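You operate a simulated robot arm through the tools that you are given. There is no shell and no other tool. Be economical: measure what you need, move in short steps, check, and stop when the job is done.

Carry out the task below with a simulated robot arm. There is one attempt and no reset: what you move stays moved.

## Task
Switch the port box on, test its three keypads, unplug the dead one.
Fine: press Enter once on each plugged-in keypad; lay the dead one's plug on the glass plate; the other two stay plugged in; leave the yellow, orange, purple, teal and grey band keypads alone.

Only the result counts: the job must be done as asked and must still hold three seconds after the hand-in. Knocking over, shifting, dropping, spilling or breaking anything else fails it.

## Robot
A 6-joint arm with a two-finger parallel gripper, fixed in place. Base frame: the origin is at the foot of the arm, x ahead of it, y to its left, z up; the work surface is at about z = 758. Readings come in mm, degrees, newtons and seconds.
With the tool pointing down near the work surface it reaches from about 360 to 820 mm from the base axis. Its first joint turns from -166.0 to 166.0 degrees. Payload 3.91 kg.
The TCP is the grasp point between the finger pads, 30 mm short of the fingertips. In the tool frame z runs along the fingers and y along their closing line. Largest opening 110 mm; finger width 20, thickness 10; the body of the gripper, 48 by 112 mm, starts 55 mm behind the TCP.
Orientation is told as [roll, pitch, yaw] about the base's x, y, z axes, in that order, counted from this pose: with the fingers straight down and closing along the base's y, the tool's x points along the base's -x, its y along +y and its z along -z.

## Interface
- The arm moves only by the tool send_rows. Its argument "deltas" is a list of rows, each a list of 7 numbers: the shift along the tool's x, y, z in mm, then the turn, a rotation vector about the tool's x, y, z in degrees, then the finger opening in mm, from 0 to 110. In form: [[dx, dy, dz, rx, ry, rz, gripper], ...]. A call has 1 to 12 rows; each row shifts and turns the commanded pose from where the row before left it, along the tool's axes as they then stand. Rows are played at 5 a second. More than 50 mm and 8.6 degrees between two rows, or a gripper value outside its range, and nothing of the call is played. A pose out of reach is approached as far as the arm can. The call stops where the force on the tool passes 40 N (or 10 N more than at its start, if that is more) or the arm is blocked; 0.2 s more then pass. The fingers move at their own pace (about 45 mm/s each) and stop on an object; they squeeze with about 35 N. The grip force told is the motor's: it shows also when the fingers shut on nothing. Time passes only in rows, and 0.2 s behind the last, so rows that do not move let the fingers close. It gives the time, the measured TCP pose, the force on the tool (base axes), the opening and the grip force at its end, in the units of the frame above (readings bear some noise), with the torque about the TCP (base axes, N m) and any sound that the robot's microphone picked up.
- Cameras (640 x 400 px; columns grow to the right, rows downward): "scene" is fixed at [385.6, 643.3, 1502.7]; the picture's right is [-0.72, 0.69, 0.00], its down [0.64, 0.67, -0.38] and it looks along [-0.26, -0.27, -0.93] (base axes); focal length 361 px, centre (320, 200). "wrist" rides on the gripper at [77, 7, -114] in the tool frame; the picture's right is [-0.09, 1.00, 0.00], its down [-0.80, -0.07, -0.59] and it looks along [-0.59, -0.05, 0.80] (tool axes); focal length 270 px, centre (320, 200). There is no depth. A picture from a camera that has moved, and an enlarged one, comes with that camera's place and axes in the base frame and with its lens. The place of the scene camera against the robot may be out by one fixed shift of up to 25 mm in any direction.
- capture(camera): a new picture of that camera. No time passes.
- move_column(by): slides the trunk up (or, below 0, down) by that many mm; the arm rides with it, the base frame stays. It gives what a move gives, with no picture.
- inspect(camera, box): a new picture of the part [left, top, right, bottom] of that camera's present view, enlarged. No time passes.
- finish_job(): hands the job in; it is judged then, once.

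Go step by step. Nothing tells you positions but the pictures and the camera data: compare them with the known pose of the tool, close in by small moves and look again before you grip or let go. The budget is 120 turns and 64 pictures, counting those below and the enlarged ones. Unless the task says otherwise, let go and move clear before handing in, and close with one line.

The tools are called after ">>>" by a JSON object that holds its "op" and its "data". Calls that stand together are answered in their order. send_rows: Moves the arm, as the interface text tells. Its arguments: {"type":"object","properties":{"deltas":{"type":"array","items":{"type":"array","items":{"type":"number"}}}},"required":["deltas"]} The other tools are called the same way: move_column (by) slides the trunk up or down; capture (camera) takes a picture; inspect (camera, box) takes an enlarged picture of a part of a camera's view; finish_job () hands the job in.

At the start:

```text
time_s: 0.0
tcp_pos: [343.2, 435.9, 1103.7]
tool_rot: [-0.1, 0.0, 0.0]
ft_force: [0.0, 0.9, 0.3]
wrist_torque: [0.0, 0.02, 0.0]
opening: 109.9
grip_force: 0.1
trunk travel left (down, up): [-500.0, 110.0]
```

scene: 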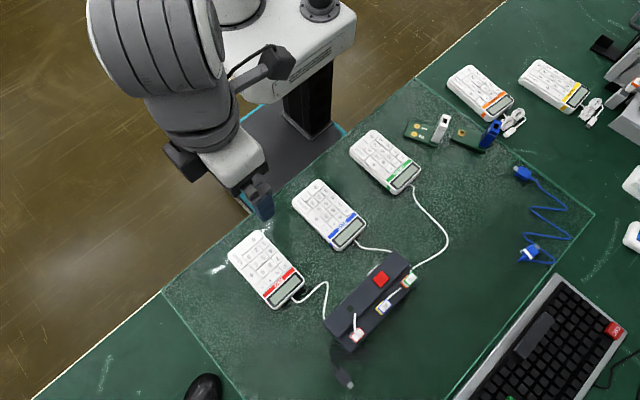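
wrist: 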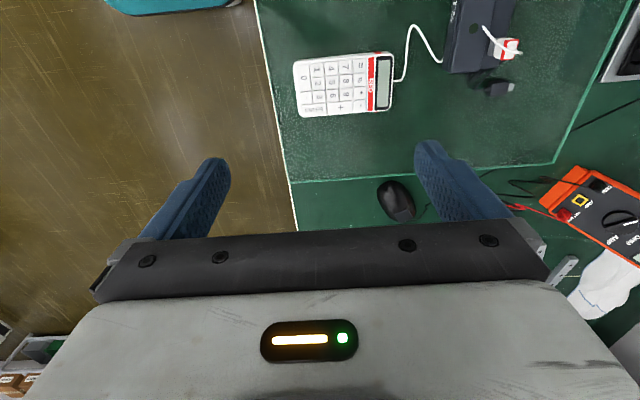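

I see three keypads (red, blue, green) wired to a dark port box with a red switch. I'll enlarge the box and the keypads first.

>>> {"op": "inspect", "data": {"camera": "scene", "box": [310, 240, 430, 360]}}

>>> {"op": "inspect", "data": {"camera": "scene", "box": [220, 120, 430, 310]}}

```text
3.33 times, centred on (370, 300) of scene
camera zoom: at [385.6, 643.3, 1502.7], right [-0.72, 0.69, 0.0], down [0.64, 0.67, -0.38], along [-0.26, -0.27, -0.93], focal length 1204 px, centre (153, -133)
```

zoom: 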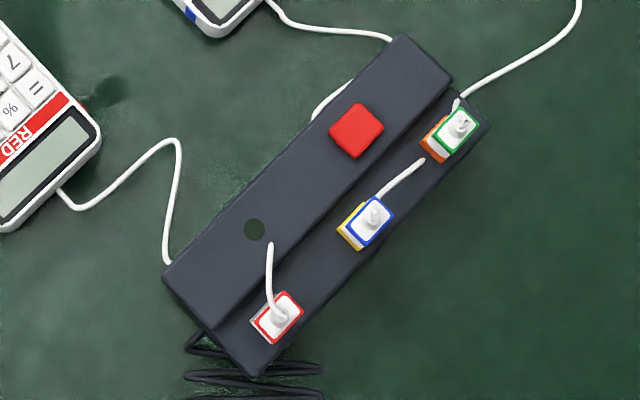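

```text
2.11 times, centred on (325, 215) of scene
camera zoom: at [385.6, 643.3, 1502.7], right [-0.72, 0.69, 0.0], down [0.64, 0.67, -0.38], along [-0.26, -0.27, -0.93], focal length 760 px, centre (310, 168)
```

zoom: 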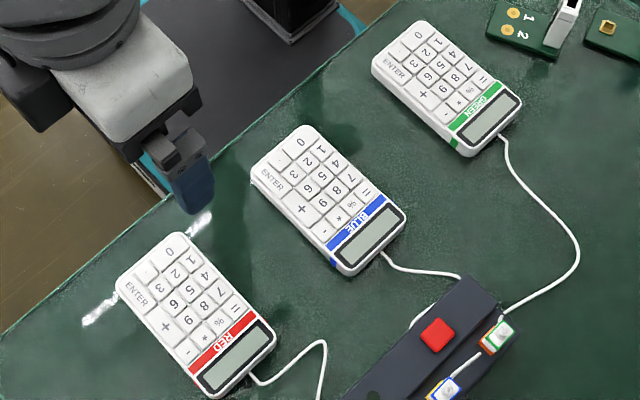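

The box lies along x near y≈640, with the switch near (218, 639) and plugs at about x=322/248/174, y≈677. I'll move above the switch with the fingers closing and look with the wrist camera.

>>> {"op": "send_rows", "data": {"deltas": [[21, 31, 25, 0, 0, 0, 0], [21, 31, 25, 0, 0, 0, 0], [21, 31, 25, 0, 0, 0, 0], [21, 31, 25, 0, 0, 0, 0], [21, 31, 25, 0, 0, 0, 0], [20, 29, 28, 0, 0, 0, 0], [0, 0, 0, 0, 0, 0, 0]]}}

>>> {"op": "capture", "data": {"camera": "wrist"}}

>>> {"op": "capture", "data": {"camera": "scene"}}

```text
time_s: 1.6
tcp_pos: [217.6, 620.3, 950.4]
tool_rot: [0.0, 0.0, 0.0]
ft_force: [0.0, -0.2, -0.3]
wrist_torque: [-0.01, -0.01, 0.0]
opening: 0.1
grip_force: 31.7
trunk travel left (down, up): [-500.0, 110.0]
```

```text
59 pictures are left
camera wrist: at [141.8, 626.8, 1064.5], right [0.09, 1.0, 0.0], down [0.8, -0.07, 0.59], along [0.59, -0.05, -0.8], focal length 270 px, centre (320, 200)
```

wrist: 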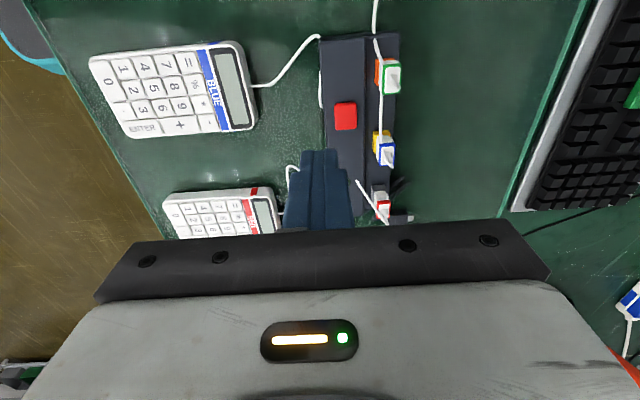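

```text
58 pictures are left
```

scene: 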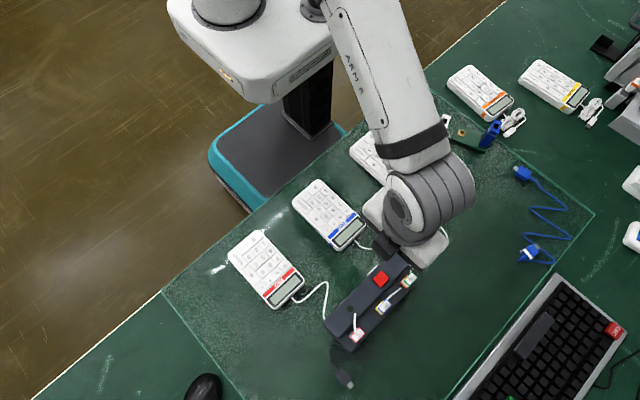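

The switch by the wrist view is near (236, 644). I'll align there, descend partway and re-triangulate for height.

>>> {"op": "send_rows", "data": {"deltas": [[-9, 12, 40, 0, 0, 0, 0], [-9, 12, 40, 0, 0, 0, 0]]}}

>>> {"op": "capture", "data": {"camera": "wrist"}}

```text
time_s: 2.2
tcp_pos: [235.7, 645.2, 869.1]
tool_rot: [-0.1, 0.1, 0.0]
ft_force: [-0.3, 0.7, 0.1]
wrist_torque: [-0.03, 0.01, 0.01]
opening: 0.0
grip_force: 35.2
trunk travel left (down, up): [-500.0, 110.0]
```

```text
57 pictures are left
camera wrist: at [160.0, 651.3, 983.3], right [0.09, 1.0, 0.0], down [0.8, -0.07, 0.59], along [0.59, -0.05, -0.8], focal length 270 px, centre (320, 200)
```

wrist: 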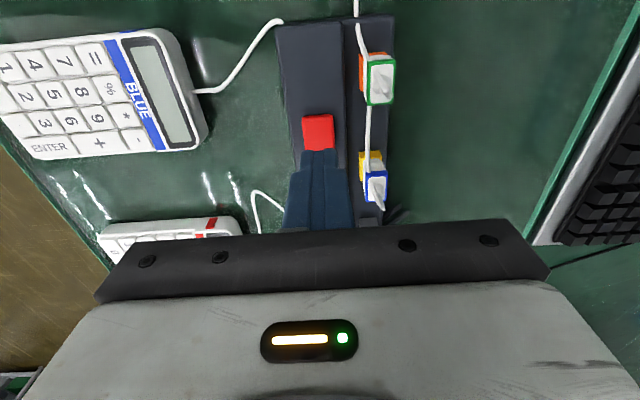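

The switch's top is around (235, 643.5, z≈800) and the fingertips are at about 839. I'll go down in small steps.

>>> {"op": "send_rows", "data": {"deltas": [[0.5, -1.5, 15, 0, 0, 0, 0], [0, 0, 10, 0, 0, 0, 0], [0, 0, 5, 0, 0, 0, 0], [0, 0, 0, 0, 0, 0, 0]]}}

>>> {"op": "inspect", "data": {"camera": "scene", "box": [310, 220, 450, 360]}}

>>> {"op": "inspect", "data": {"camera": "wrist", "box": [240, 100, 420, 240]}}

```text
time_s: 3.2
tcp_pos: [236.4, 642.9, 839.9]
tool_rot: [0.0, 0.0, -0.2]
ft_force: [0.2, -0.4, 1.0]
wrist_torque: [0.03, 0.01, -0.01]
opening: 0.0
grip_force: 34.8
trunk travel left (down, up): [-500.0, 110.0]
```

```text
2.86 times, centred on (380, 290) of scene
camera zoom: at [385.6, 643.3, 1502.7], right [-0.72, 0.69, 0.0], down [0.64, 0.67, -0.38], along [-0.26, -0.27, -0.93], focal length 1032 px, centre (149, -57)
```

zoom: 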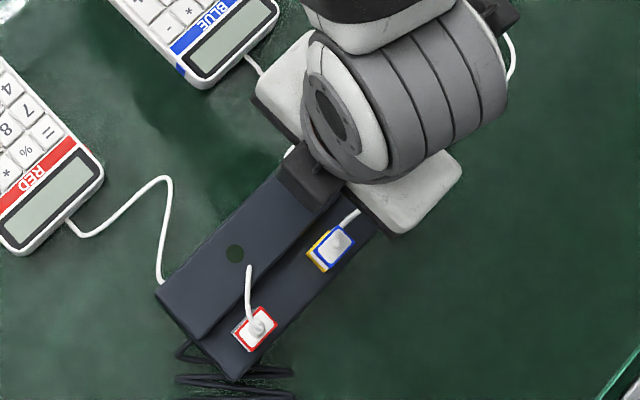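

```text
2.86 times, centred on (330, 170) of wrist
camera zoom: at [159.6, 649.6, 954.4], right [0.09, 1.0, 0.0], down [0.8, -0.07, 0.59], along [0.59, -0.05, -0.8], focal length 772 px, centre (291, 286)
```

zoom: 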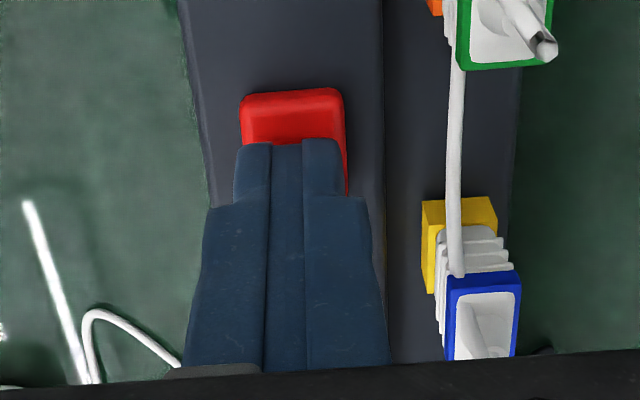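

>>> {"op": "send_rows", "data": {"deltas": [[1, 0.5, 4, 0, 0, 0, 0], [0, 0, 2, 0, 0, 0, 0], [0, 0, 2, 0, 0, 0, 0], [0, 0, 1, 0, 0, 0, 0]]}}

```text
time_s: 4.2
tcp_pos: [234.6, 641.9, 833.1]
tool_rot: [0.1, 0.0, 0.0]
ft_force: [0.0, -0.5, 6.5]
wrist_torque: [-0.01, 0.03, 0.0]
opening: 0.0
grip_force: 35.3
trunk travel left (down, up): [-500.0, 110.0]
heard: click
```

A click sounded at light force. I'll raise and check the LED, and then the arm's view of the cables.

>>> {"op": "send_rows", "data": {"deltas": [[0, 0, -20, 0, 0, 0, 0], [0, 0, -40, 0, 0, 0, 0], [0, 0, -40, 0, 0, 0, 0]]}}

>>> {"op": "inspect", "data": {"camera": "scene", "box": [310, 220, 450, 360]}}

```text
time_s: 5.0
tcp_pos: [235.2, 644.4, 929.6]
tool_rot: [0.0, -0.1, 0.0]
ft_force: [-0.6, 0.8, -0.1]
wrist_torque: [0.0, 0.0, 0.0]
opening: 0.0
grip_force: 35.2
trunk travel left (down, up): [-500.0, 110.0]
```

```text
2.86 times, centred on (380, 290) of scene
camera zoom: at [385.6, 643.3, 1502.7], right [-0.72, 0.69, 0.0], down [0.64, 0.67, -0.38], along [-0.26, -0.27, -0.93], focal length 1032 px, centre (149, -57)
```

zoom: 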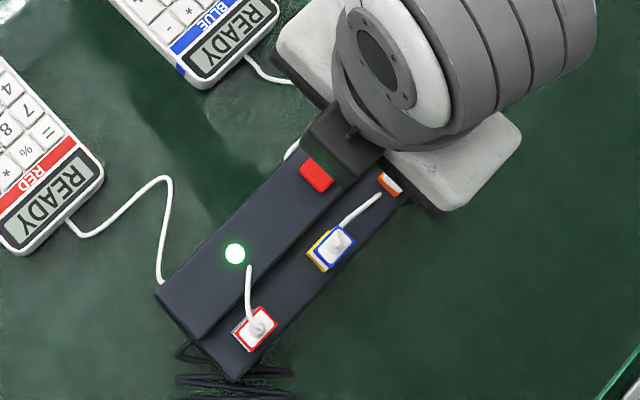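

Power is on, with READY on the displays. Next I'll move over the blue keypad's Enter, near (237, 417), and look.

>>> {"op": "send_rows", "data": {"deltas": [[0, -45, 0, 0, 0, 0, 0], [0, -45, 0, 0, 0, 0, 0], [0, -45, 0, 0, 0, 0, 0], [0, -45, 8, 0, 0, 0, 0], [0, -45, 10, 0, 0, 0, 0], [0, 0, 12, 0, 0, 0, 0]]}}

>>> {"op": "capture", "data": {"camera": "wrist"}}

```text
time_s: 6.4
tcp_pos: [236.1, 418.8, 901.6]
tool_rot: [0.0, 0.1, 0.0]
ft_force: [0.5, -0.2, -0.3]
wrist_torque: [0.03, 0.01, 0.0]
opening: 0.0
grip_force: 34.9
trunk travel left (down, up): [-500.0, 110.0]
```

```text
53 pictures are left
camera wrist: at [159.3, 425.2, 1016.1], right [0.09, 1.0, 0.0], down [0.8, -0.07, 0.59], along [0.59, -0.05, -0.8], focal length 270 px, centre (320, 200)
```

wrist: 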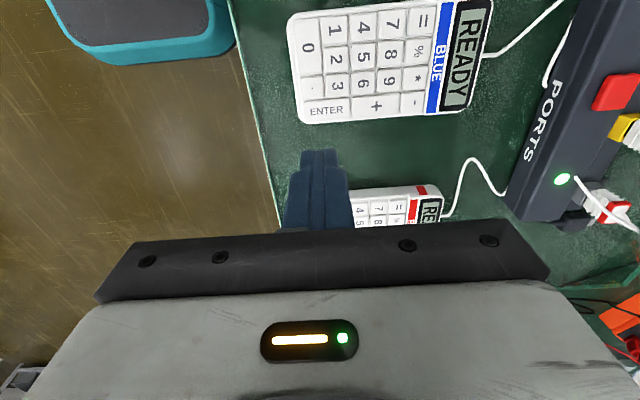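

Blue Enter is about (238, 425), roughly 40×20 mm. I'll descend to just above it, biased slightly to the outer side, and look again.

>>> {"op": "send_rows", "data": {"deltas": [[-2, 3, 30, 0, 0, 0, 0], [-2, 3, 25, 0, 0, 0, 0], [0, 0, 15, 0, 0, 0, 0]]}}

>>> {"op": "inspect", "data": {"camera": "wrist", "box": [240, 80, 440, 240]}}

```text
time_s: 7.2
tcp_pos: [239.0, 425.1, 830.9]
tool_rot: [-0.1, 0.0, 0.0]
ft_force: [-0.6, -0.2, 0.2]
wrist_torque: [0.0, -0.01, 0.0]
opening: 0.0
grip_force: 34.4
trunk travel left (down, up): [-500.0, 110.0]
```

```text
2.50 times, centred on (340, 160) of wrist
camera zoom: at [163.3, 431.6, 945.7], right [0.09, 1.0, 0.0], down [0.8, -0.07, 0.59], along [0.59, -0.05, -0.8], focal length 676 px, centre (270, 300)
```

zoom: 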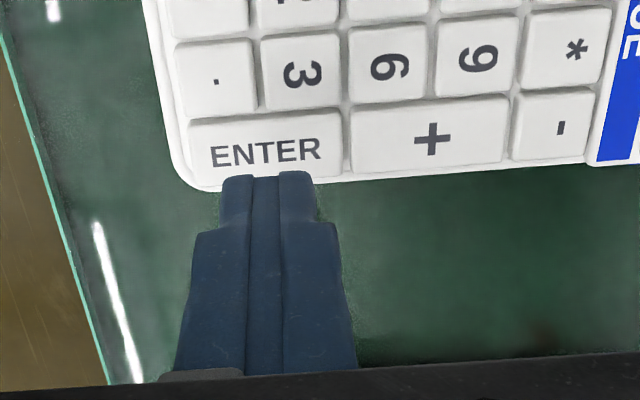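

Key triangulates to (238.7, 424.5, z≈773). I'll shift 3 mm outward and press gently.

>>> {"op": "send_rows", "data": {"deltas": [[-3, -0.5, 15, 0, 0, 0, 0], [0, 0, 8, 0, 0, 0, 0], [0, 0, 2, 0, 0, 0, 0], [0, 0, 1, 0, 0, 0, 0]]}}

>>> {"op": "inspect", "data": {"camera": "wrist", "box": [240, 80, 440, 240]}}

```text
time_s: 8.2
tcp_pos: [242.9, 424.3, 807.7]
tool_rot: [0.4, -0.1, 0.1]
ft_force: [2.6, -2.5, 30.2]
wrist_torque: [-0.08, 0.06, 0.02]
opening: 0.3
grip_force: 34.8
trunk travel left (down, up): [-500.0, 110.0]
heard: click
```

```text
2.50 times, centred on (340, 160) of wrist
camera zoom: at [165.9, 430.5, 922.2], right [0.09, 1.0, 0.0], down [0.8, -0.07, 0.6], along [0.59, -0.05, -0.8], focal length 676 px, centre (270, 300)
```

zoom: 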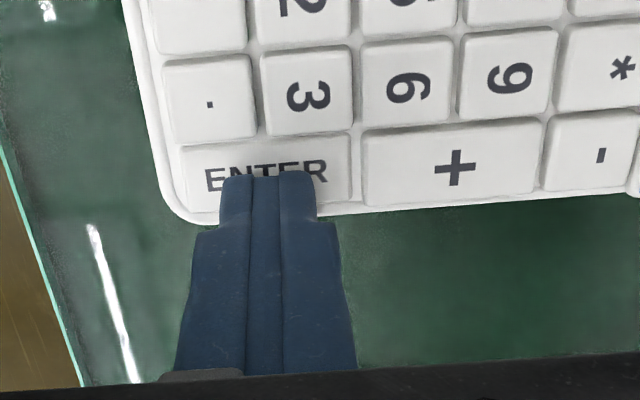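

Blue clicked. I'll rise and see what its display shows.

>>> {"op": "send_rows", "data": {"deltas": [[0, 0, -15, 0, 0, 0, 0], [0, 0, -40, 0, 0, 0, 0], [0, 0, -45, 0, 0, 0, 0]]}}

>>> {"op": "capture", "data": {"camera": "wrist"}}

```text
time_s: 9.0
tcp_pos: [243.8, 420.9, 904.7]
tool_rot: [0.0, -0.1, 0.0]
ft_force: [0.1, -0.7, 0.0]
wrist_torque: [0.0, 0.01, 0.0]
opening: 0.0
grip_force: 35.2
trunk travel left (down, up): [-500.0, 110.0]
```

```text
50 pictures are left
camera wrist: at [166.2, 428.8, 1019.1], right [0.09, 1.0, 0.0], down [0.8, -0.07, 0.59], along [0.59, -0.05, -0.8], focal length 270 px, centre (320, 200)
```

wrist: 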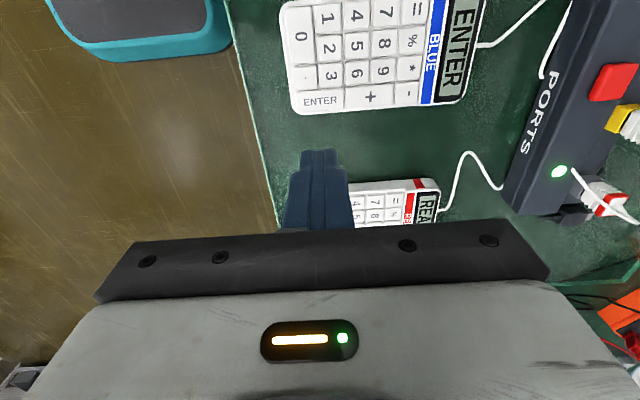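

Blue shows ENTER, so it works. Next is the red keypad, with Enter expected near (411, 420).

>>> {"op": "send_rows", "data": {"deltas": [[-45, 0, 0, 0, 0, 0, 0], [-45, 0, 0, 0, 0, 0, 0], [-45, 0, 0, 0, 0, 0, 0], [-35, 0, 0, 0, 0, 0, 0], [0, 0, 0, 0, 0, 0, 0]]}}

>>> {"op": "inspect", "data": {"camera": "wrist", "box": [240, 0, 560, 240]}}

```text
time_s: 10.2
tcp_pos: [412.0, 424.8, 904.2]
tool_rot: [0.0, 0.0, 0.1]
ft_force: [0.0, 0.0, -0.2]
wrist_torque: [0.0, -0.03, 0.03]
opening: 0.1
grip_force: 35.0
trunk travel left (down, up): [-500.0, 110.0]
```

```text
1.67 times, centred on (400, 120) of wrist
camera zoom: at [336.3, 430.9, 1018.4], right [0.09, 1.0, 0.0], down [0.8, -0.07, 0.59], along [0.59, -0.05, -0.8], focal length 450 px, centre (187, 333)
```

zoom: 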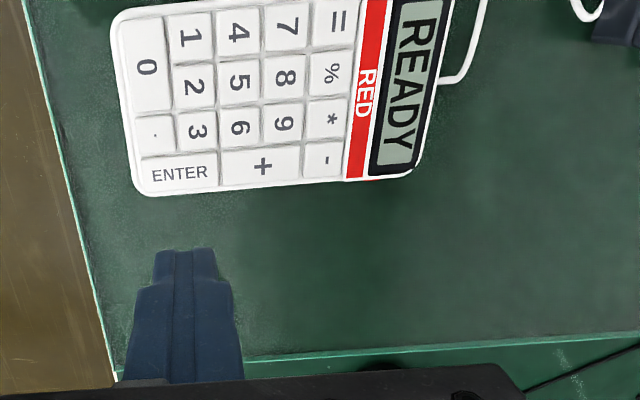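

>>> {"op": "send_rows", "data": {"deltas": [[-1, -2, 30, 0, 0, 0, 0], [0, -2, 25, 0, 0, 0, 0], [0, 0, 20, 0, 0, 0, 0], [0, 0, 0, 0, 0, 0, 0]]}}

>>> {"op": "inspect", "data": {"camera": "wrist", "box": [240, 80, 440, 240]}}

```text
time_s: 11.2
tcp_pos: [414.0, 421.0, 828.2]
tool_rot: [0.0, -0.1, -0.1]
ft_force: [-0.4, 0.7, -0.5]
wrist_torque: [0.02, 0.01, 0.04]
opening: 0.0
grip_force: 35.3
trunk travel left (down, up): [-500.0, 110.0]
```

```text
2.50 times, centred on (340, 160) of wrist
camera zoom: at [337.2, 427.0, 943.4], right [0.09, 1.0, 0.0], down [0.8, -0.07, 0.59], along [0.59, -0.05, -0.8], focal length 676 px, centre (270, 300)
```

zoom: 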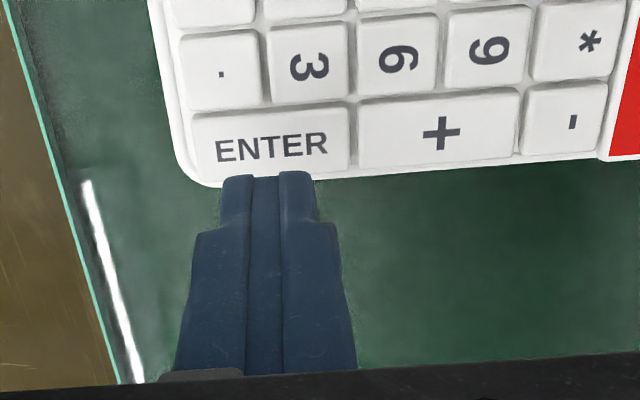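

>>> {"op": "send_rows", "data": {"deltas": [[0, 0, 12, 0, 0, 0, 0], [0, 0, 5, 0, 0, 0, 0], [0, 0, 2, 0, 0, 0, 0], [0, 0, 1, 0, 0, 0, 0]]}}

```text
time_s: 12.2
tcp_pos: [412.8, 420.6, 809.5]
tool_rot: [-0.1, 0.0, 0.0]
ft_force: [-0.3, 0.1, 0.4]
wrist_torque: [-0.01, 0.03, 0.01]
opening: 0.0
grip_force: 35.4
trunk travel left (down, up): [-500.0, 110.0]
```

>>> {"op": "send_rows", "data": {"deltas": [[0, 0, 1, 0, 0, 0, 0], [0, 0, 1, 0, 0, 0, 0]]}}

```text
time_s: 12.8
tcp_pos: [414.1, 420.7, 807.8]
tool_rot: [-0.1, -0.1, -0.1]
ft_force: [0.2, -1.0, 1.6]
wrist_torque: [0.01, 0.0, 0.03]
opening: 0.0
grip_force: 35.6
trunk travel left (down, up): [-500.0, 110.0]
heard: click
```

Red clicked at a light touch. I'll rise and read its display.

>>> {"op": "send_rows", "data": {"deltas": [[0, 0, -15, 0, 0, 0, 0], [0, 0, -40, 0, 0, 0, 0], [0, 0, -45, 0, 0, 0, 0]]}}

>>> {"op": "inspect", "data": {"camera": "wrist", "box": [240, 0, 560, 240]}}

```text
time_s: 13.6
tcp_pos: [413.5, 419.3, 907.6]
tool_rot: [-0.1, 0.0, -0.1]
ft_force: [-0.5, 0.4, -0.5]
wrist_torque: [-0.01, 0.03, 0.0]
opening: 0.0
grip_force: 34.6
trunk travel left (down, up): [-500.0, 110.0]
```

```text
1.67 times, centred on (400, 120) of wrist
camera zoom: at [336.6, 427.2, 1022.2], right [0.09, 1.0, 0.0], down [0.8, -0.07, 0.59], along [0.59, -0.05, -0.8], focal length 450 px, centre (187, 333)
```

zoom: 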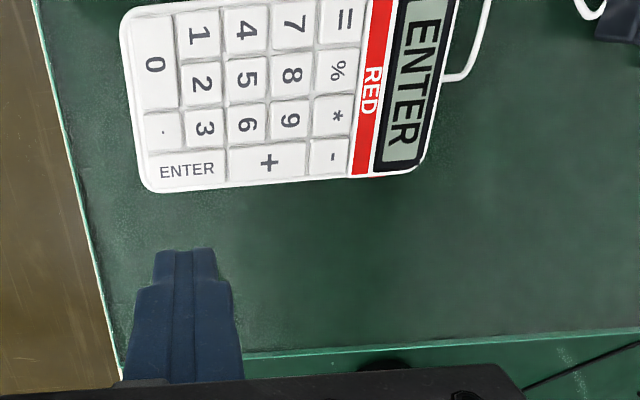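

Red works too. Now the green keypad, with Enter near (57, 426).

>>> {"op": "send_rows", "data": {"deltas": [[45, 0, 0, 0, 0, 0, 0], [45, 0, 0, 0, 0, 0, 0], [45, 0, 0, 0, 0, 0, 0], [45, 0, 0, 0, 0, 0, 0], [45, 0, 0, 0, 0, 0, 0], [45, 1, 0, 0, 0, 0, 0], [45, 2, 0, 0, 0, 0, 0], [38, 2, 0, 0, 0, 0, 0], [0, 0, 0, 0, 0, 0, 0]]}}

>>> {"op": "inspect", "data": {"camera": "wrist", "box": [240, 0, 560, 240]}}

```text
time_s: 15.6
tcp_pos: [60.8, 425.8, 908.6]
tool_rot: [0.0, 0.0, -0.1]
ft_force: [0.4, 0.4, -0.6]
wrist_torque: [-0.01, 0.0, -0.02]
opening: 0.0
grip_force: 34.6
trunk travel left (down, up): [-500.0, 110.0]
```

```text
1.67 times, centred on (400, 120) of wrist
camera zoom: at [-15.7, 431.5, 1022.9], right [0.09, 1.0, 0.0], down [0.8, -0.07, 0.59], along [0.59, -0.05, -0.8], focal length 450 px, centre (187, 333)
```

zoom: 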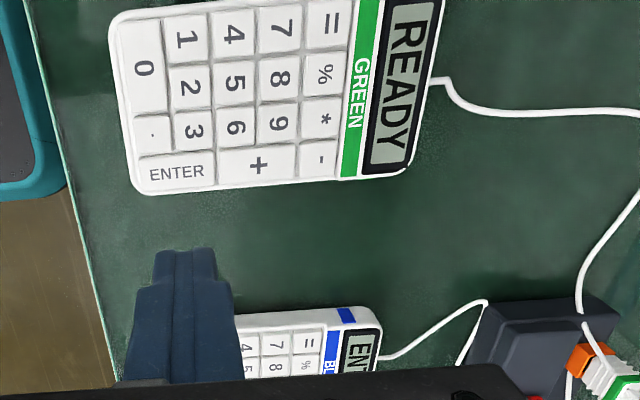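

>>> {"op": "send_rows", "data": {"deltas": [[-1, -3, 30, 0, 0, 0, 0], [0, -2, 30, 0, 0, 0, 0], [0, 0, 20, 0, 0, 0, 0], [0, 0, 0, 0, 0, 0, 0]]}}

>>> {"op": "inspect", "data": {"camera": "wrist", "box": [240, 80, 440, 240]}}

```text
time_s: 16.6
tcp_pos: [61.2, 419.2, 828.3]
tool_rot: [0.0, 0.1, -0.1]
ft_force: [-0.5, 0.4, -0.6]
wrist_torque: [0.02, 0.02, 0.01]
opening: 0.4
grip_force: 34.6
trunk travel left (down, up): [-500.0, 110.0]
```

```text
2.50 times, centred on (340, 160) of wrist
camera zoom: at [-15.0, 427.1, 942.9], right [0.09, 1.0, 0.0], down [0.8, -0.07, 0.59], along [0.59, -0.05, -0.8], focal length 676 px, centre (270, 300)
```

zoom: 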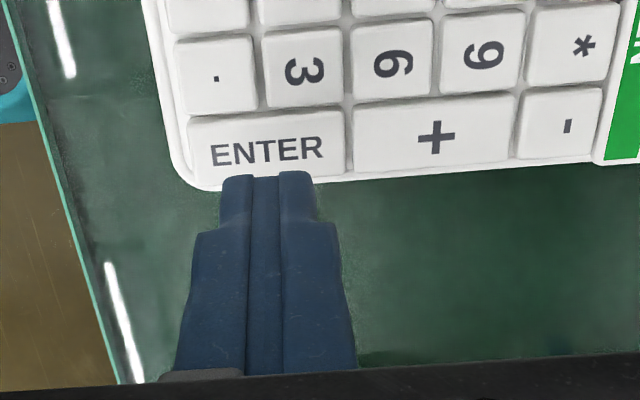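

>>> {"op": "send_rows", "data": {"deltas": [[-1.5, 0, 12, 0, 0, 0, 0], [0, 0, 5, 0, 0, 0, 0], [0, 0, 2, 0, 0, 0, 0], [0, 0, 1, 0, 0, 0, 0], [0, 0, 0.5, 0, 0, 0, 0]]}}

```text
time_s: 17.8
tcp_pos: [63.1, 420.1, 807.7]
tool_rot: [0.1, 0.0, -0.1]
ft_force: [-0.6, -2.2, 8.7]
wrist_torque: [-0.06, 0.07, 0.01]
opening: 0.0
grip_force: 35.6
trunk travel left (down, up): [-500.0, 110.0]
heard: click
```

>>> {"op": "send_rows", "data": {"deltas": [[0, 0, -15, 0, 0, 0, 0], [0, 0, -40, 0, 0, 0, 0], [0, 0, -45, 0, 0, 0, 0]]}}

>>> {"op": "capture", "data": {"camera": "wrist"}}

>>> {"op": "inspect", "data": {"camera": "scene", "box": [220, 120, 460, 370]}}

```text
time_s: 18.6
tcp_pos: [62.3, 418.4, 907.3]
tool_rot: [-0.1, 0.0, 0.0]
ft_force: [0.4, -1.2, 0.5]
wrist_torque: [0.01, 0.0, -0.01]
opening: 0.1
grip_force: 35.3
trunk travel left (down, up): [-500.0, 110.0]
```

```text
44 pictures are left
camera wrist: at [-13.9, 425.2, 1022.1], right [0.09, 1.0, 0.0], down [0.8, -0.07, 0.59], along [0.59, -0.05, -0.8], focal length 270 px, centre (320, 200)
```

wrist: 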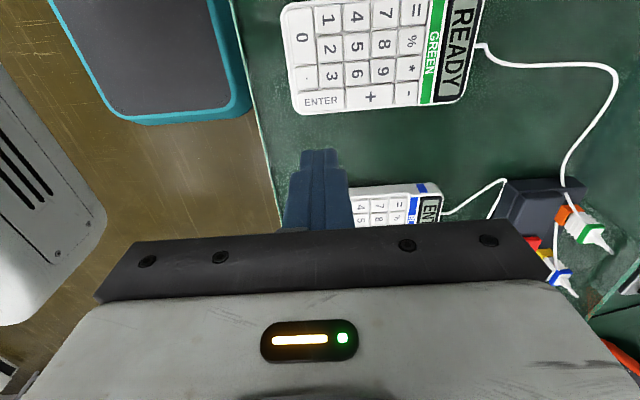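

```text
1.60 times, centred on (340, 245) of scene
camera zoom: at [385.6, 643.3, 1502.7], right [-0.72, 0.69, 0.0], down [0.64, 0.67, -0.38], along [-0.26, -0.27, -0.93], focal length 578 px, centre (288, 128)
```

zoom: 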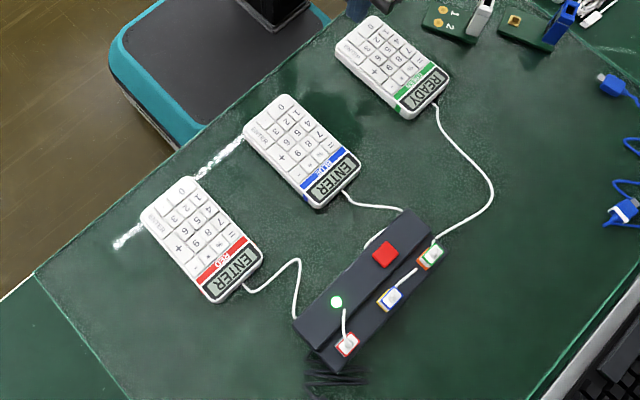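

Green still reads READY, so it is the dead one. Before unplugging I'll go near the box and trace the cables, since two cables run close to the green and blue plugs.

>>> {"op": "send_rows", "data": {"deltas": [[-15, 44, 0, 0, 0, 0, 0], [-15, 44, 0, 0, 0, 0, 0], [-15, 44, 0, 0, 0, 0, 0], [-15, 44, 0, 0, 0, 0, 0], [-15, 44, 0, 0, 0, 0, 0], [0, 0, 0, 0, 0, 0, 0]]}}

>>> {"op": "inspect", "data": {"camera": "wrist", "box": [280, 0, 480, 230]}}

>>> {"op": "inspect", "data": {"camera": "scene", "box": [360, 235, 430, 305]}}

```text
time_s: 20.0
tcp_pos: [139.8, 639.0, 908.7]
tool_rot: [0.0, 0.1, 0.0]
ft_force: [-0.1, 0.7, -0.1]
wrist_torque: [-0.01, 0.01, -0.03]
opening: 0.0
grip_force: 34.5
trunk travel left (down, up): [-500.0, 110.0]
```

```text
1.74 times, centred on (380, 115) of wrist
camera zoom: at [61.9, 646.0, 1022.9], right [0.09, 1.0, 0.0], down [0.8, -0.07, 0.59], along [0.59, -0.05, -0.8], focal length 470 px, centre (216, 348)
```

zoom: 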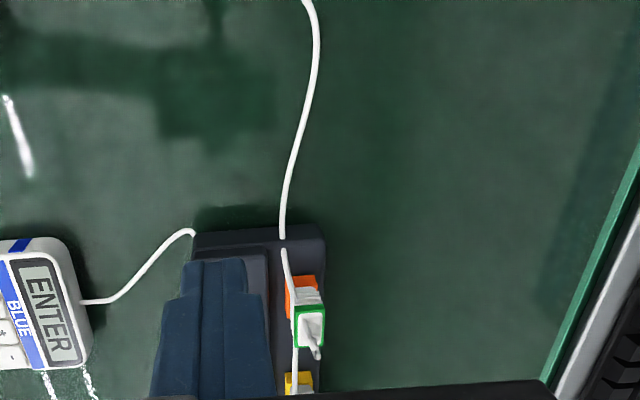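

```text
5.71 times, centred on (395, 270) of scene
camera zoom: at [385.6, 643.3, 1502.7], right [-0.72, 0.69, 0.0], down [0.64, 0.67, -0.38], along [-0.26, -0.27, -0.93], focal length 2063 px, centre (-109, -200)
```

zoom: 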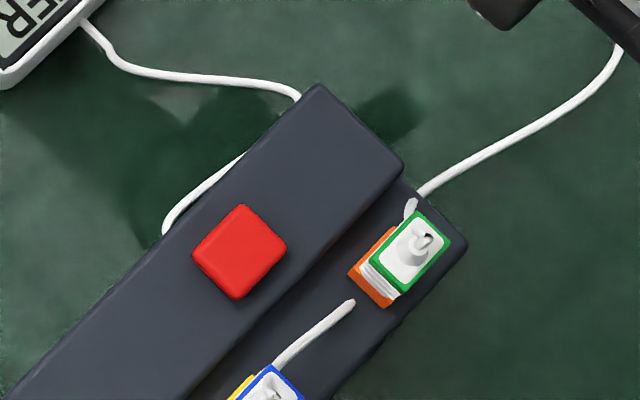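

The wire by the green plug needs a closer look; it might belong to a different plug.

>>> {"op": "inspect", "data": {"camera": "wrist", "box": [350, 120, 410, 225]}}

>>> {"op": "inspect", "data": {"camera": "scene", "box": [340, 270, 410, 345]}}

```text
3.81 times, centred on (380, 172) of wrist
camera zoom: at [61.9, 646.0, 1022.9], right [0.09, 1.0, 0.0], down [0.8, -0.07, 0.59], along [0.59, -0.05, -0.8], focal length 1030 px, centre (91, 305)
```

zoom: 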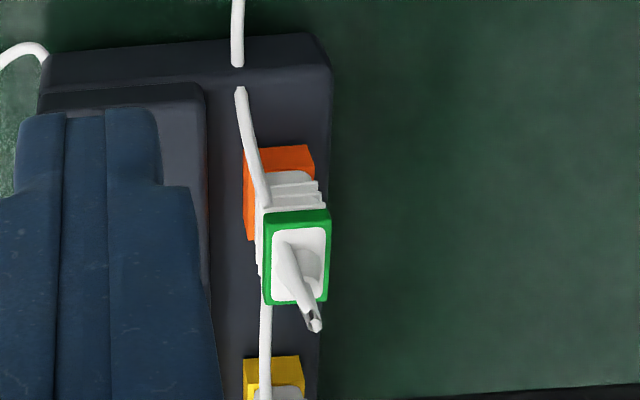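

```text
5.33 times, centred on (375, 308) of scene
camera zoom: at [385.6, 643.3, 1502.7], right [-0.72, 0.69, 0.0], down [0.64, 0.67, -0.38], along [-0.26, -0.27, -0.93], focal length 1926 px, centre (27, -373)
```

zoom: 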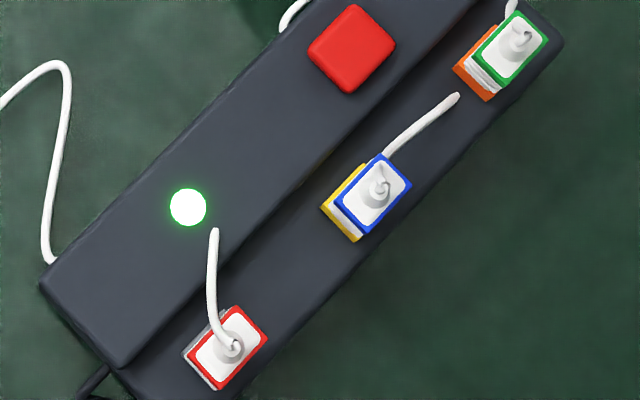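

The blue plug's wire dips into the box before reaching the orange socket. The green keypad's cable runs over the box end to the green-collared plug, so that is the one to pull. Its collar triangulates to about (199, 683), top z≈824. I'll move above it with the fingers at 34 mm and check.

>>> {"op": "send_rows", "data": {"deltas": [[-30, 22, 0, 0, 0, 0, 34], [-29.5, 21.5, 0, 0, 0, 0, 34], [0, 0, 10, 0, 0, 0, 34], [0, 0, 0, 0, 0, 0, 34]]}}

>>> {"op": "inspect", "data": {"camera": "wrist", "box": [260, 60, 420, 220]}}

```text
time_s: 21.0
tcp_pos: [196.9, 682.0, 898.1]
tool_rot: [-0.1, 0.0, 0.0]
ft_force: [0.1, 0.3, 0.4]
wrist_torque: [0.03, 0.03, -0.03]
opening: 34.1
grip_force: 0.0
trunk travel left (down, up): [-500.0, 110.0]
```

```text
2.50 times, centred on (340, 140) of wrist
camera zoom: at [120.8, 689.4, 1012.5], right [0.09, 1.0, 0.0], down [0.8, -0.07, 0.59], along [0.59, -0.05, -0.8], focal length 676 px, centre (270, 350)
```

zoom: 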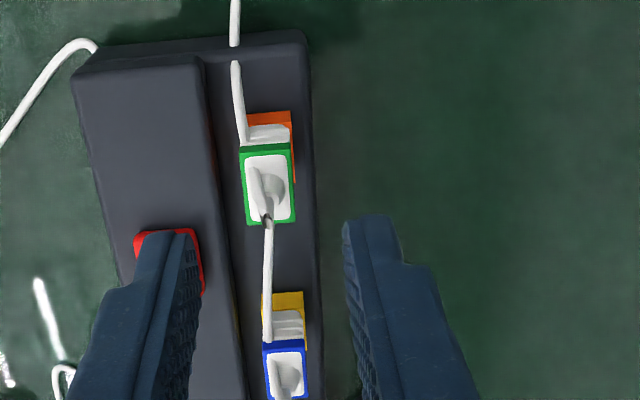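

Alignment is good: collar at about (200, 682). I'll descend so the tips reach about z=802, just above the step.

>>> {"op": "send_rows", "data": {"deltas": [[-1, 0, 25, 0, 0, 0, 34], [0, 0, 15, 0, 0, 0, 34], [0, 0, 10, 0, 0, 0, 34], [0, 0, 0, 0, 0, 0, 34]]}}

>>> {"op": "inspect", "data": {"camera": "wrist", "box": [260, 60, 420, 240]}}

>>> {"op": "inspect", "data": {"camera": "scene", "box": [340, 220, 460, 320]}}

```text
time_s: 22.0
tcp_pos: [199.0, 685.6, 847.1]
tool_rot: [-0.1, 0.1, 0.0]
ft_force: [-0.8, -0.6, -0.2]
wrist_torque: [-0.01, -0.01, 0.0]
opening: 34.2
grip_force: 0.1
trunk travel left (down, up): [-500.0, 110.0]
```

```text
2.22 times, centred on (340, 150) of wrist
camera zoom: at [122.0, 690.5, 961.8], right [0.09, 1.0, 0.0], down [0.8, -0.07, 0.59], along [0.59, -0.05, -0.8], focal length 601 px, centre (276, 311)
```

zoom: 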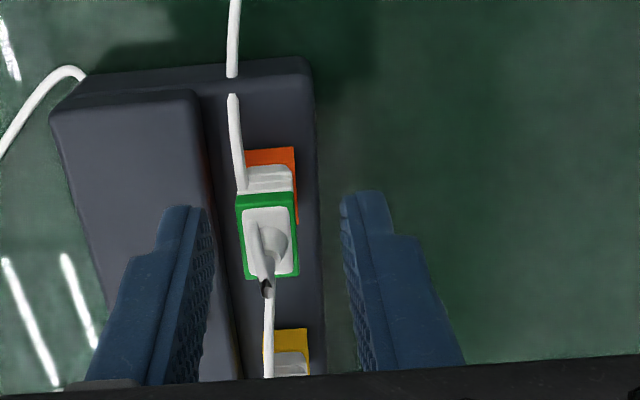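

```text
4.00 times, centred on (400, 270) of scene
camera zoom: at [385.6, 643.3, 1502.7], right [-0.72, 0.69, 0.0], down [0.64, 0.67, -0.38], along [-0.26, -0.27, -0.93], focal length 1444 px, centre (0, -80)
```

zoom: 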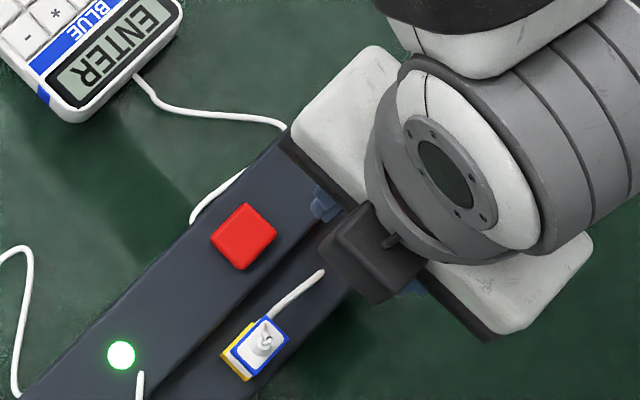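

>>> {"op": "send_rows", "data": {"deltas": [[0, -0.8, 10, 0, 0, 0, 34], [0, 0, 6, 0, 0, 0, 34], [0, 0, 0, 0, 0, 0, 34]]}}

>>> {"op": "inspect", "data": {"camera": "wrist", "box": [260, 60, 420, 240]}}

```text
time_s: 22.8
tcp_pos: [198.8, 682.8, 831.4]
tool_rot: [-0.1, 0.0, 0.0]
ft_force: [0.1, -0.7, 0.2]
wrist_torque: [0.0, -0.03, 0.01]
opening: 34.4
grip_force: 0.2
trunk travel left (down, up): [-500.0, 110.0]
```

```text
2.22 times, centred on (340, 150) of wrist
camera zoom: at [122.2, 689.4, 945.8], right [0.09, 1.0, 0.0], down [0.8, -0.07, 0.59], along [0.59, -0.05, -0.8], focal length 601 px, centre (276, 311)
```

zoom: 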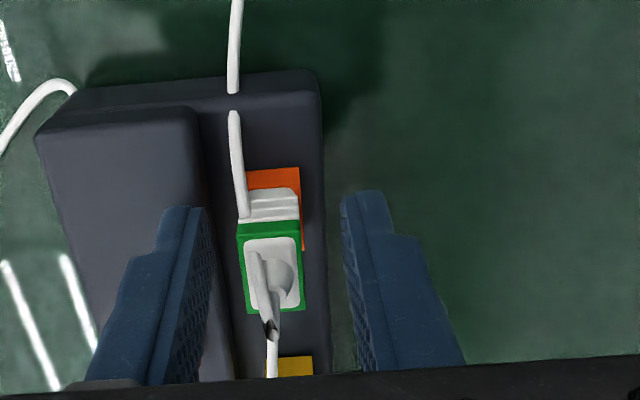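

The tips straddle the plug. I'll close gently on it.

>>> {"op": "send_rows", "data": {"deltas": [[0, 0, 0, 0, 0, 0, 22], [0, 0, 0, 0, 0, 0, 10], [0, 0, 0, 0, 0, 0, 5], [0, 0, 0, 0, 0, 0, 5], [0, 0, 0, 0, 0, 0, 5]]}}

>>> {"op": "inspect", "data": {"camera": "wrist", "box": [260, 60, 420, 240]}}

```text
time_s: 24.0
tcp_pos: [199.0, 683.2, 831.5]
tool_rot: [0.1, 0.0, 0.0]
ft_force: [-0.4, -3.9, -1.2]
wrist_torque: [-0.08, -0.01, -0.05]
opening: 12.3
grip_force: 35.0
trunk travel left (down, up): [-500.0, 110.0]
```

```text
2.22 times, centred on (340, 150) of wrist
camera zoom: at [122.2, 689.2, 945.9], right [0.09, 1.0, 0.0], down [0.8, -0.07, 0.59], along [0.59, -0.05, -0.8], focal length 601 px, centre (276, 311)
```

zoom: 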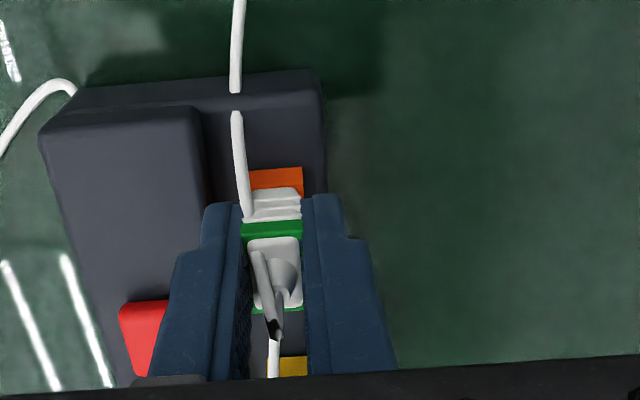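

Gripped at 12.3 mm. I'll pull straight up slowly.

>>> {"op": "send_rows", "data": {"deltas": [[0, 0, -2, 0, 0, 0, 5], [0, 0, -2, 0, 0, 0, 5], [0, 0, -3, 0, 0, 0, 5], [0, 0, -3, 0, 0, 0, 5], [0, 0, -3, 0, 0, 0, 5], [0, 0, -3, 0, 0, 0, 5]]}}

```text
time_s: 25.4
tcp_pos: [199.5, 683.6, 847.0]
tool_rot: [0.0, 0.0, -0.1]
ft_force: [0.4, -1.1, -1.0]
wrist_torque: [0.02, 0.01, 0.02]
opening: 12.3
grip_force: 35.2
trunk travel left (down, up): [-500.0, 110.0]
```

>>> {"op": "send_rows", "data": {"deltas": [[0, 0, -8, 0, 0, 0, 5], [0, 0, -10, 0, 0, 0, 5], [0, 0, -15, 0, 0, 0, 5], [0, 0, -20, 0, 0, 0, 5]]}}

>>> {"op": "capture", "data": {"camera": "wrist"}}

>>> {"op": "inspect", "data": {"camera": "scene", "box": [220, 120, 500, 370]}}

```text
time_s: 26.4
tcp_pos: [199.3, 680.8, 900.8]
tool_rot: [0.0, 0.1, 0.0]
ft_force: [-0.4, -0.3, -0.8]
wrist_torque: [-0.01, 0.02, 0.0]
opening: 12.1
grip_force: 34.9
trunk travel left (down, up): [-500.0, 110.0]
```

```text
33 pictures are left
camera wrist: at [122.0, 688.8, 1015.2], right [0.09, 1.0, 0.0], down [0.8, -0.07, 0.59], along [0.59, -0.05, -0.8], focal length 270 px, centre (320, 200)
```

wrist: 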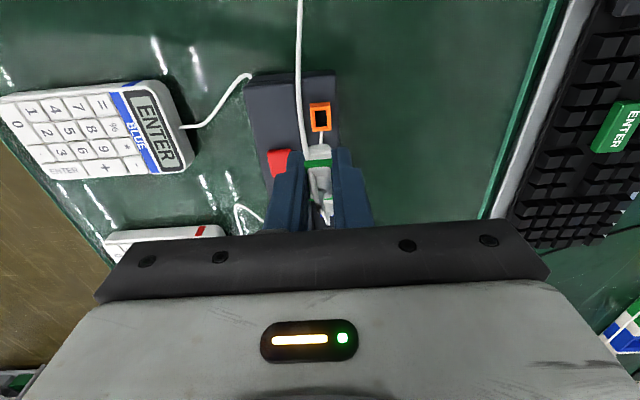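

```text
1.60 times, centred on (360, 245) of scene
camera zoom: at [385.6, 643.3, 1502.7], right [-0.72, 0.69, 0.0], down [0.64, 0.67, -0.38], along [-0.26, -0.27, -0.93], focal length 578 px, centre (256, 128)
```

zoom: 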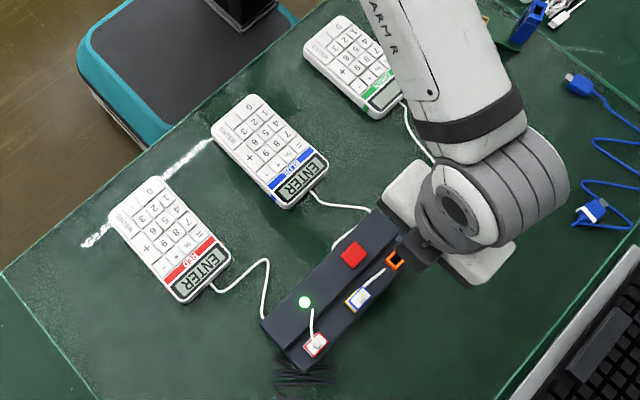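

The plug is out: green's display went dark while blue and red still show ENTER. I'll carry it to free glass behind the box near (60, 715) and tilt it about the closing axis so it can lie down.

>>> {"op": "send_rows", "data": {"deltas": [[35, 8, 0, 0, 0, 0, 5], [35, 8, 0, 0, 0, 0, 5], [35, 8, 0, 0, 0, 0, 5], [35, 8, 0, 0, 0, 0, 5], [0, 0, 0, 0, 8, 0, 5], [0, 0, 0, 0, 8, 0, 5], [0, 0, 0, 0, 8, 0, 5], [0, 0, 0, 0, 8, 0, 5], [0, 0, 0, 0, 8, 0, 5], [0, 0, 0, 0, 0, 0, 5]]}}

>>> {"op": "capture", "data": {"camera": "wrist"}}

>>> {"op": "capture", "data": {"camera": "scene"}}

```text
time_s: 28.6
tcp_pos: [59.1, 714.4, 900.6]
tool_rot: [0.0, 40.0, 0.0]
ft_force: [-0.5, 0.5, -0.1]
wrist_torque: [0.0, 0.01, -0.01]
opening: 12.0
grip_force: 35.3
trunk travel left (down, up): [-500.0, 110.0]
```

```text
31 pictures are left
camera wrist: at [73.9, 721.4, 1037.5], right [0.07, 1.0, -0.06], down [1.0, -0.07, -0.06], along [-0.06, -0.05, -1.0], focal length 270 px, centre (320, 200)
```

wrist: 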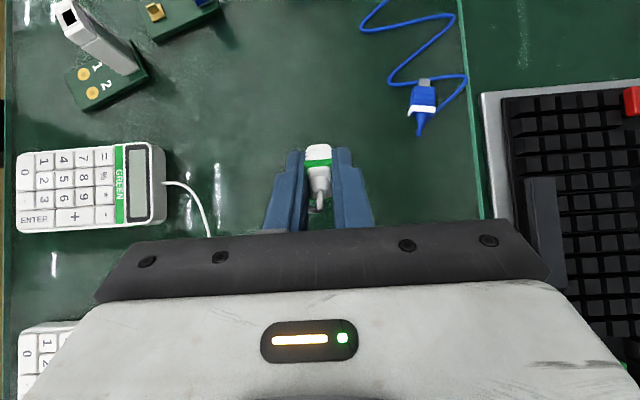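

```text
30 pictures are left
```

scene: 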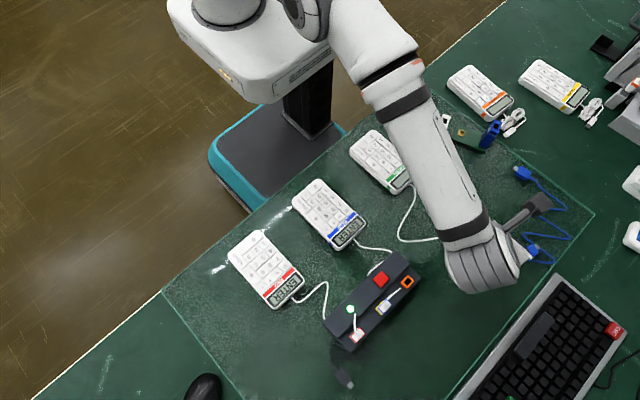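

The drop area is clear. I'll tilt further to 64°, then descend straight down.

>>> {"op": "send_rows", "data": {"deltas": [[0, 0, 0, 0, 8, 0, 5], [0, 0, 0, 0, 8, 0, 5], [0, 0, 0, 0, 8, 0, 5], [-36, 0, 17.5, 0, 0, 0, 5], [-36, 0, 17.5, 0, 0, 0, 5], [0, 0, 0, 0, 0, 0, 5]]}}

>>> {"op": "capture", "data": {"camera": "wrist"}}

>>> {"op": "inspect", "data": {"camera": "scene", "box": [380, 160, 580, 320]}}

```text
time_s: 30.0
tcp_pos: [59.1, 716.1, 820.6]
tool_rot: [0.0, 64.0, 0.0]
ft_force: [0.7, -0.7, -0.9]
wrist_torque: [-0.01, -0.01, 0.01]
opening: 12.3
grip_force: 35.0
trunk travel left (down, up): [-500.0, 110.0]
```

```text
29 pictures are left
camera wrist: at [128.6, 722.1, 939.0], right [0.04, 1.0, -0.08], down [0.89, -0.07, -0.46], along [-0.46, -0.05, -0.88], focal length 270 px, centre (320, 200)
```

wrist: 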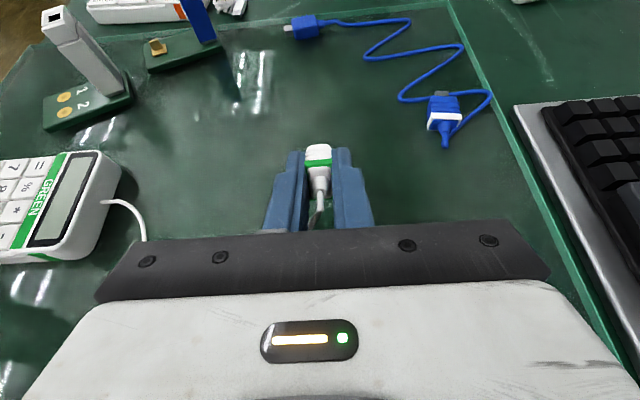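

```text
2.50 times, centred on (480, 240) of scene
camera zoom: at [385.6, 643.3, 1502.7], right [-0.72, 0.69, 0.0], down [0.64, 0.67, -0.38], along [-0.26, -0.27, -0.93], focal length 903 px, centre (-80, 100)
```

zoom: 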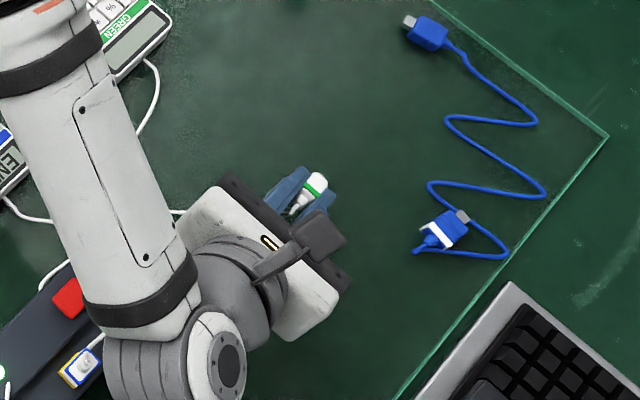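

The wrist joint would come down near the box here, so I'll shift further away to about (-30, 690) at the same height and check clearances.

>>> {"op": "send_rows", "data": {"deltas": [[19.5, -13, 40, 0, 0, 0, 5], [19.5, -13, 40, 0, 0, 0, 5], [0, 0, 0, 0, 0, 0, 5]]}}

>>> {"op": "capture", "data": {"camera": "wrist"}}

>>> {"op": "capture", "data": {"camera": "scene"}}

```text
time_s: 30.8
tcp_pos: [-30.2, 689.2, 819.3]
tool_rot: [0.0, 64.0, 0.0]
ft_force: [0.5, -0.9, -0.1]
wrist_torque: [-0.03, -0.02, 0.0]
opening: 12.2
grip_force: 35.1
trunk travel left (down, up): [-500.0, 110.0]
```

```text
27 pictures are left
camera wrist: at [39.7, 696.2, 939.3], right [0.04, 1.0, -0.08], down [0.89, -0.07, -0.46], along [-0.46, -0.05, -0.88], focal length 270 px, centre (320, 200)
```

wrist: 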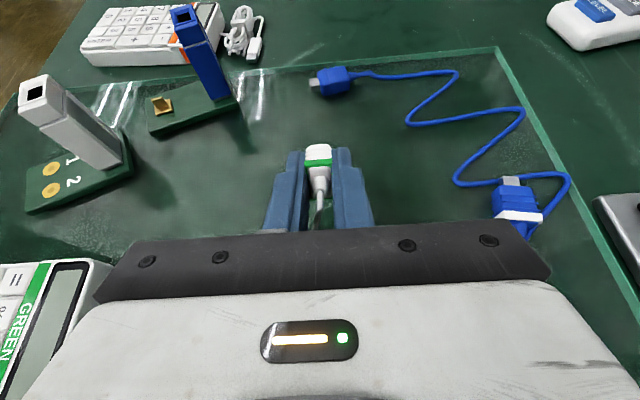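

```text
26 pictures are left
```

scene: 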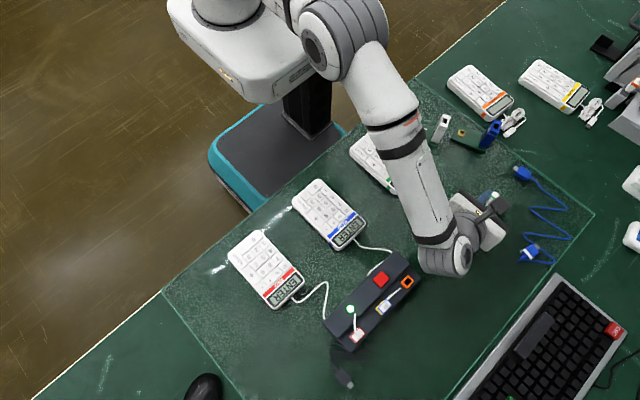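

The wrist is now clear of the box. I'll descend with the force watched.

>>> {"op": "send_rows", "data": {"deltas": [[-13.5, 0, 6.6, 0, 0, 0, 5], [-3.6, 0, 1.75, 0, 0, 0, 5], [-2.7, 0, 1.3, 0, 0, 0, 5], [0, 0, 0, 0, 0, 0, 5]]}}

>>> {"op": "inspect", "data": {"camera": "scene", "box": [420, 160, 560, 280]}}

```text
time_s: 31.8
tcp_pos: [-28.5, 689.7, 798.8]
tool_rot: [0.0, 64.0, 0.0]
ft_force: [0.6, 0.3, 0.4]
wrist_torque: [-0.01, -0.06, 0.02]
opening: 12.1
grip_force: 34.9
trunk travel left (down, up): [-500.0, 110.0]
```

```text
3.33 times, centred on (490, 220) of scene
camera zoom: at [385.6, 643.3, 1502.7], right [-0.72, 0.69, 0.0], down [0.64, 0.67, -0.38], along [-0.26, -0.27, -0.93], focal length 1204 px, centre (-247, 133)
```

zoom: 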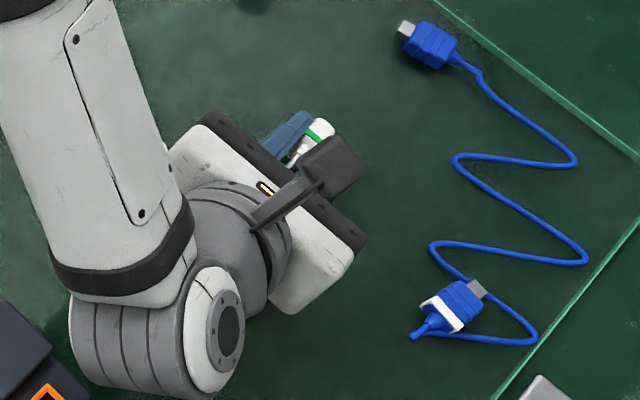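

>>> {"op": "send_rows", "data": {"deltas": [[-1.8, 0, 0.88, 0, 0, 0, 5], [-1.8, 0, 0.88, 0, 0, 0, 5], [-1.8, 0, 0.88, 0, 0, 0, 5], [-1.8, 0, 0.88, 0, 0, 0, 5]]}}

```text
time_s: 32.8
tcp_pos: [-30.6, 689.7, 790.6]
tool_rot: [0.0, 64.0, 0.0]
ft_force: [-0.5, -0.6, -1.0]
wrist_torque: [-0.04, 0.02, 0.04]
opening: 12.2
grip_force: 35.1
trunk travel left (down, up): [-500.0, 110.0]
```

>>> {"op": "send_rows", "data": {"deltas": [[-0.9, 0, 0.44, 0, 0, 0, 5], [-0.9, 0, 0.44, 0, 0, 0, 5], [-0.9, 0, 0.44, 0, 0, 0, 5]]}}

>>> {"op": "inspect", "data": {"camera": "wrist", "box": [240, 110, 400, 240]}}

```text
time_s: 33.6
tcp_pos: [-31.2, 689.3, 786.9]
tool_rot: [0.1, 64.0, 0.0]
ft_force: [-0.7, -0.8, -0.8]
wrist_torque: [0.01, -0.02, -0.03]
opening: 12.4
grip_force: 34.7
trunk travel left (down, up): [-500.0, 110.0]
```

```text
3.08 times, centred on (320, 175) of wrist
camera zoom: at [39.4, 695.5, 906.3], right [0.04, 1.0, -0.08], down [0.89, -0.07, -0.46], along [-0.46, -0.05, -0.88], focal length 832 px, centre (320, 277)
```

zoom: 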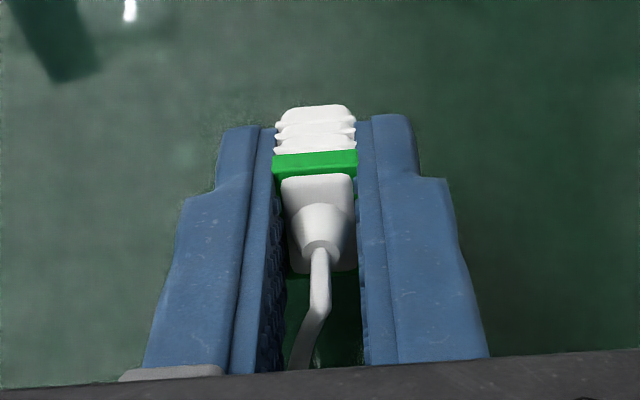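

>>> {"op": "send_rows", "data": {"deltas": [[-0.9, 0, 0.44, 0, 0, 0, 5], [-0.9, 0, 0.44, 0, 0, 0, 5], [0, 0, 0, 0, 0, 0, 5]]}}

```text
time_s: 34.4
tcp_pos: [-29.1, 688.3, 785.0]
tool_rot: [0.0, 63.9, 0.1]
ft_force: [-0.2, -0.5, -0.4]
wrist_torque: [0.02, -0.01, -0.01]
opening: 12.1
grip_force: 35.4
trunk travel left (down, up): [-500.0, 110.0]
```

>>> {"op": "send_rows", "data": {"deltas": [[-0.9, 0, 0.44, 0, 0, 0, 5], [-0.9, 0, 0.44, 0, 0, 0, 5], [0, 0, 0, 0, 0, 0, 5]]}}

```text
time_s: 35.2
tcp_pos: [-30.0, 689.1, 783.6]
tool_rot: [0.0, 64.0, 0.0]
ft_force: [0.3, 0.1, 1.1]
wrist_torque: [0.03, 0.02, 0.0]
opening: 12.3
grip_force: 35.1
trunk travel left (down, up): [-500.0, 110.0]
```

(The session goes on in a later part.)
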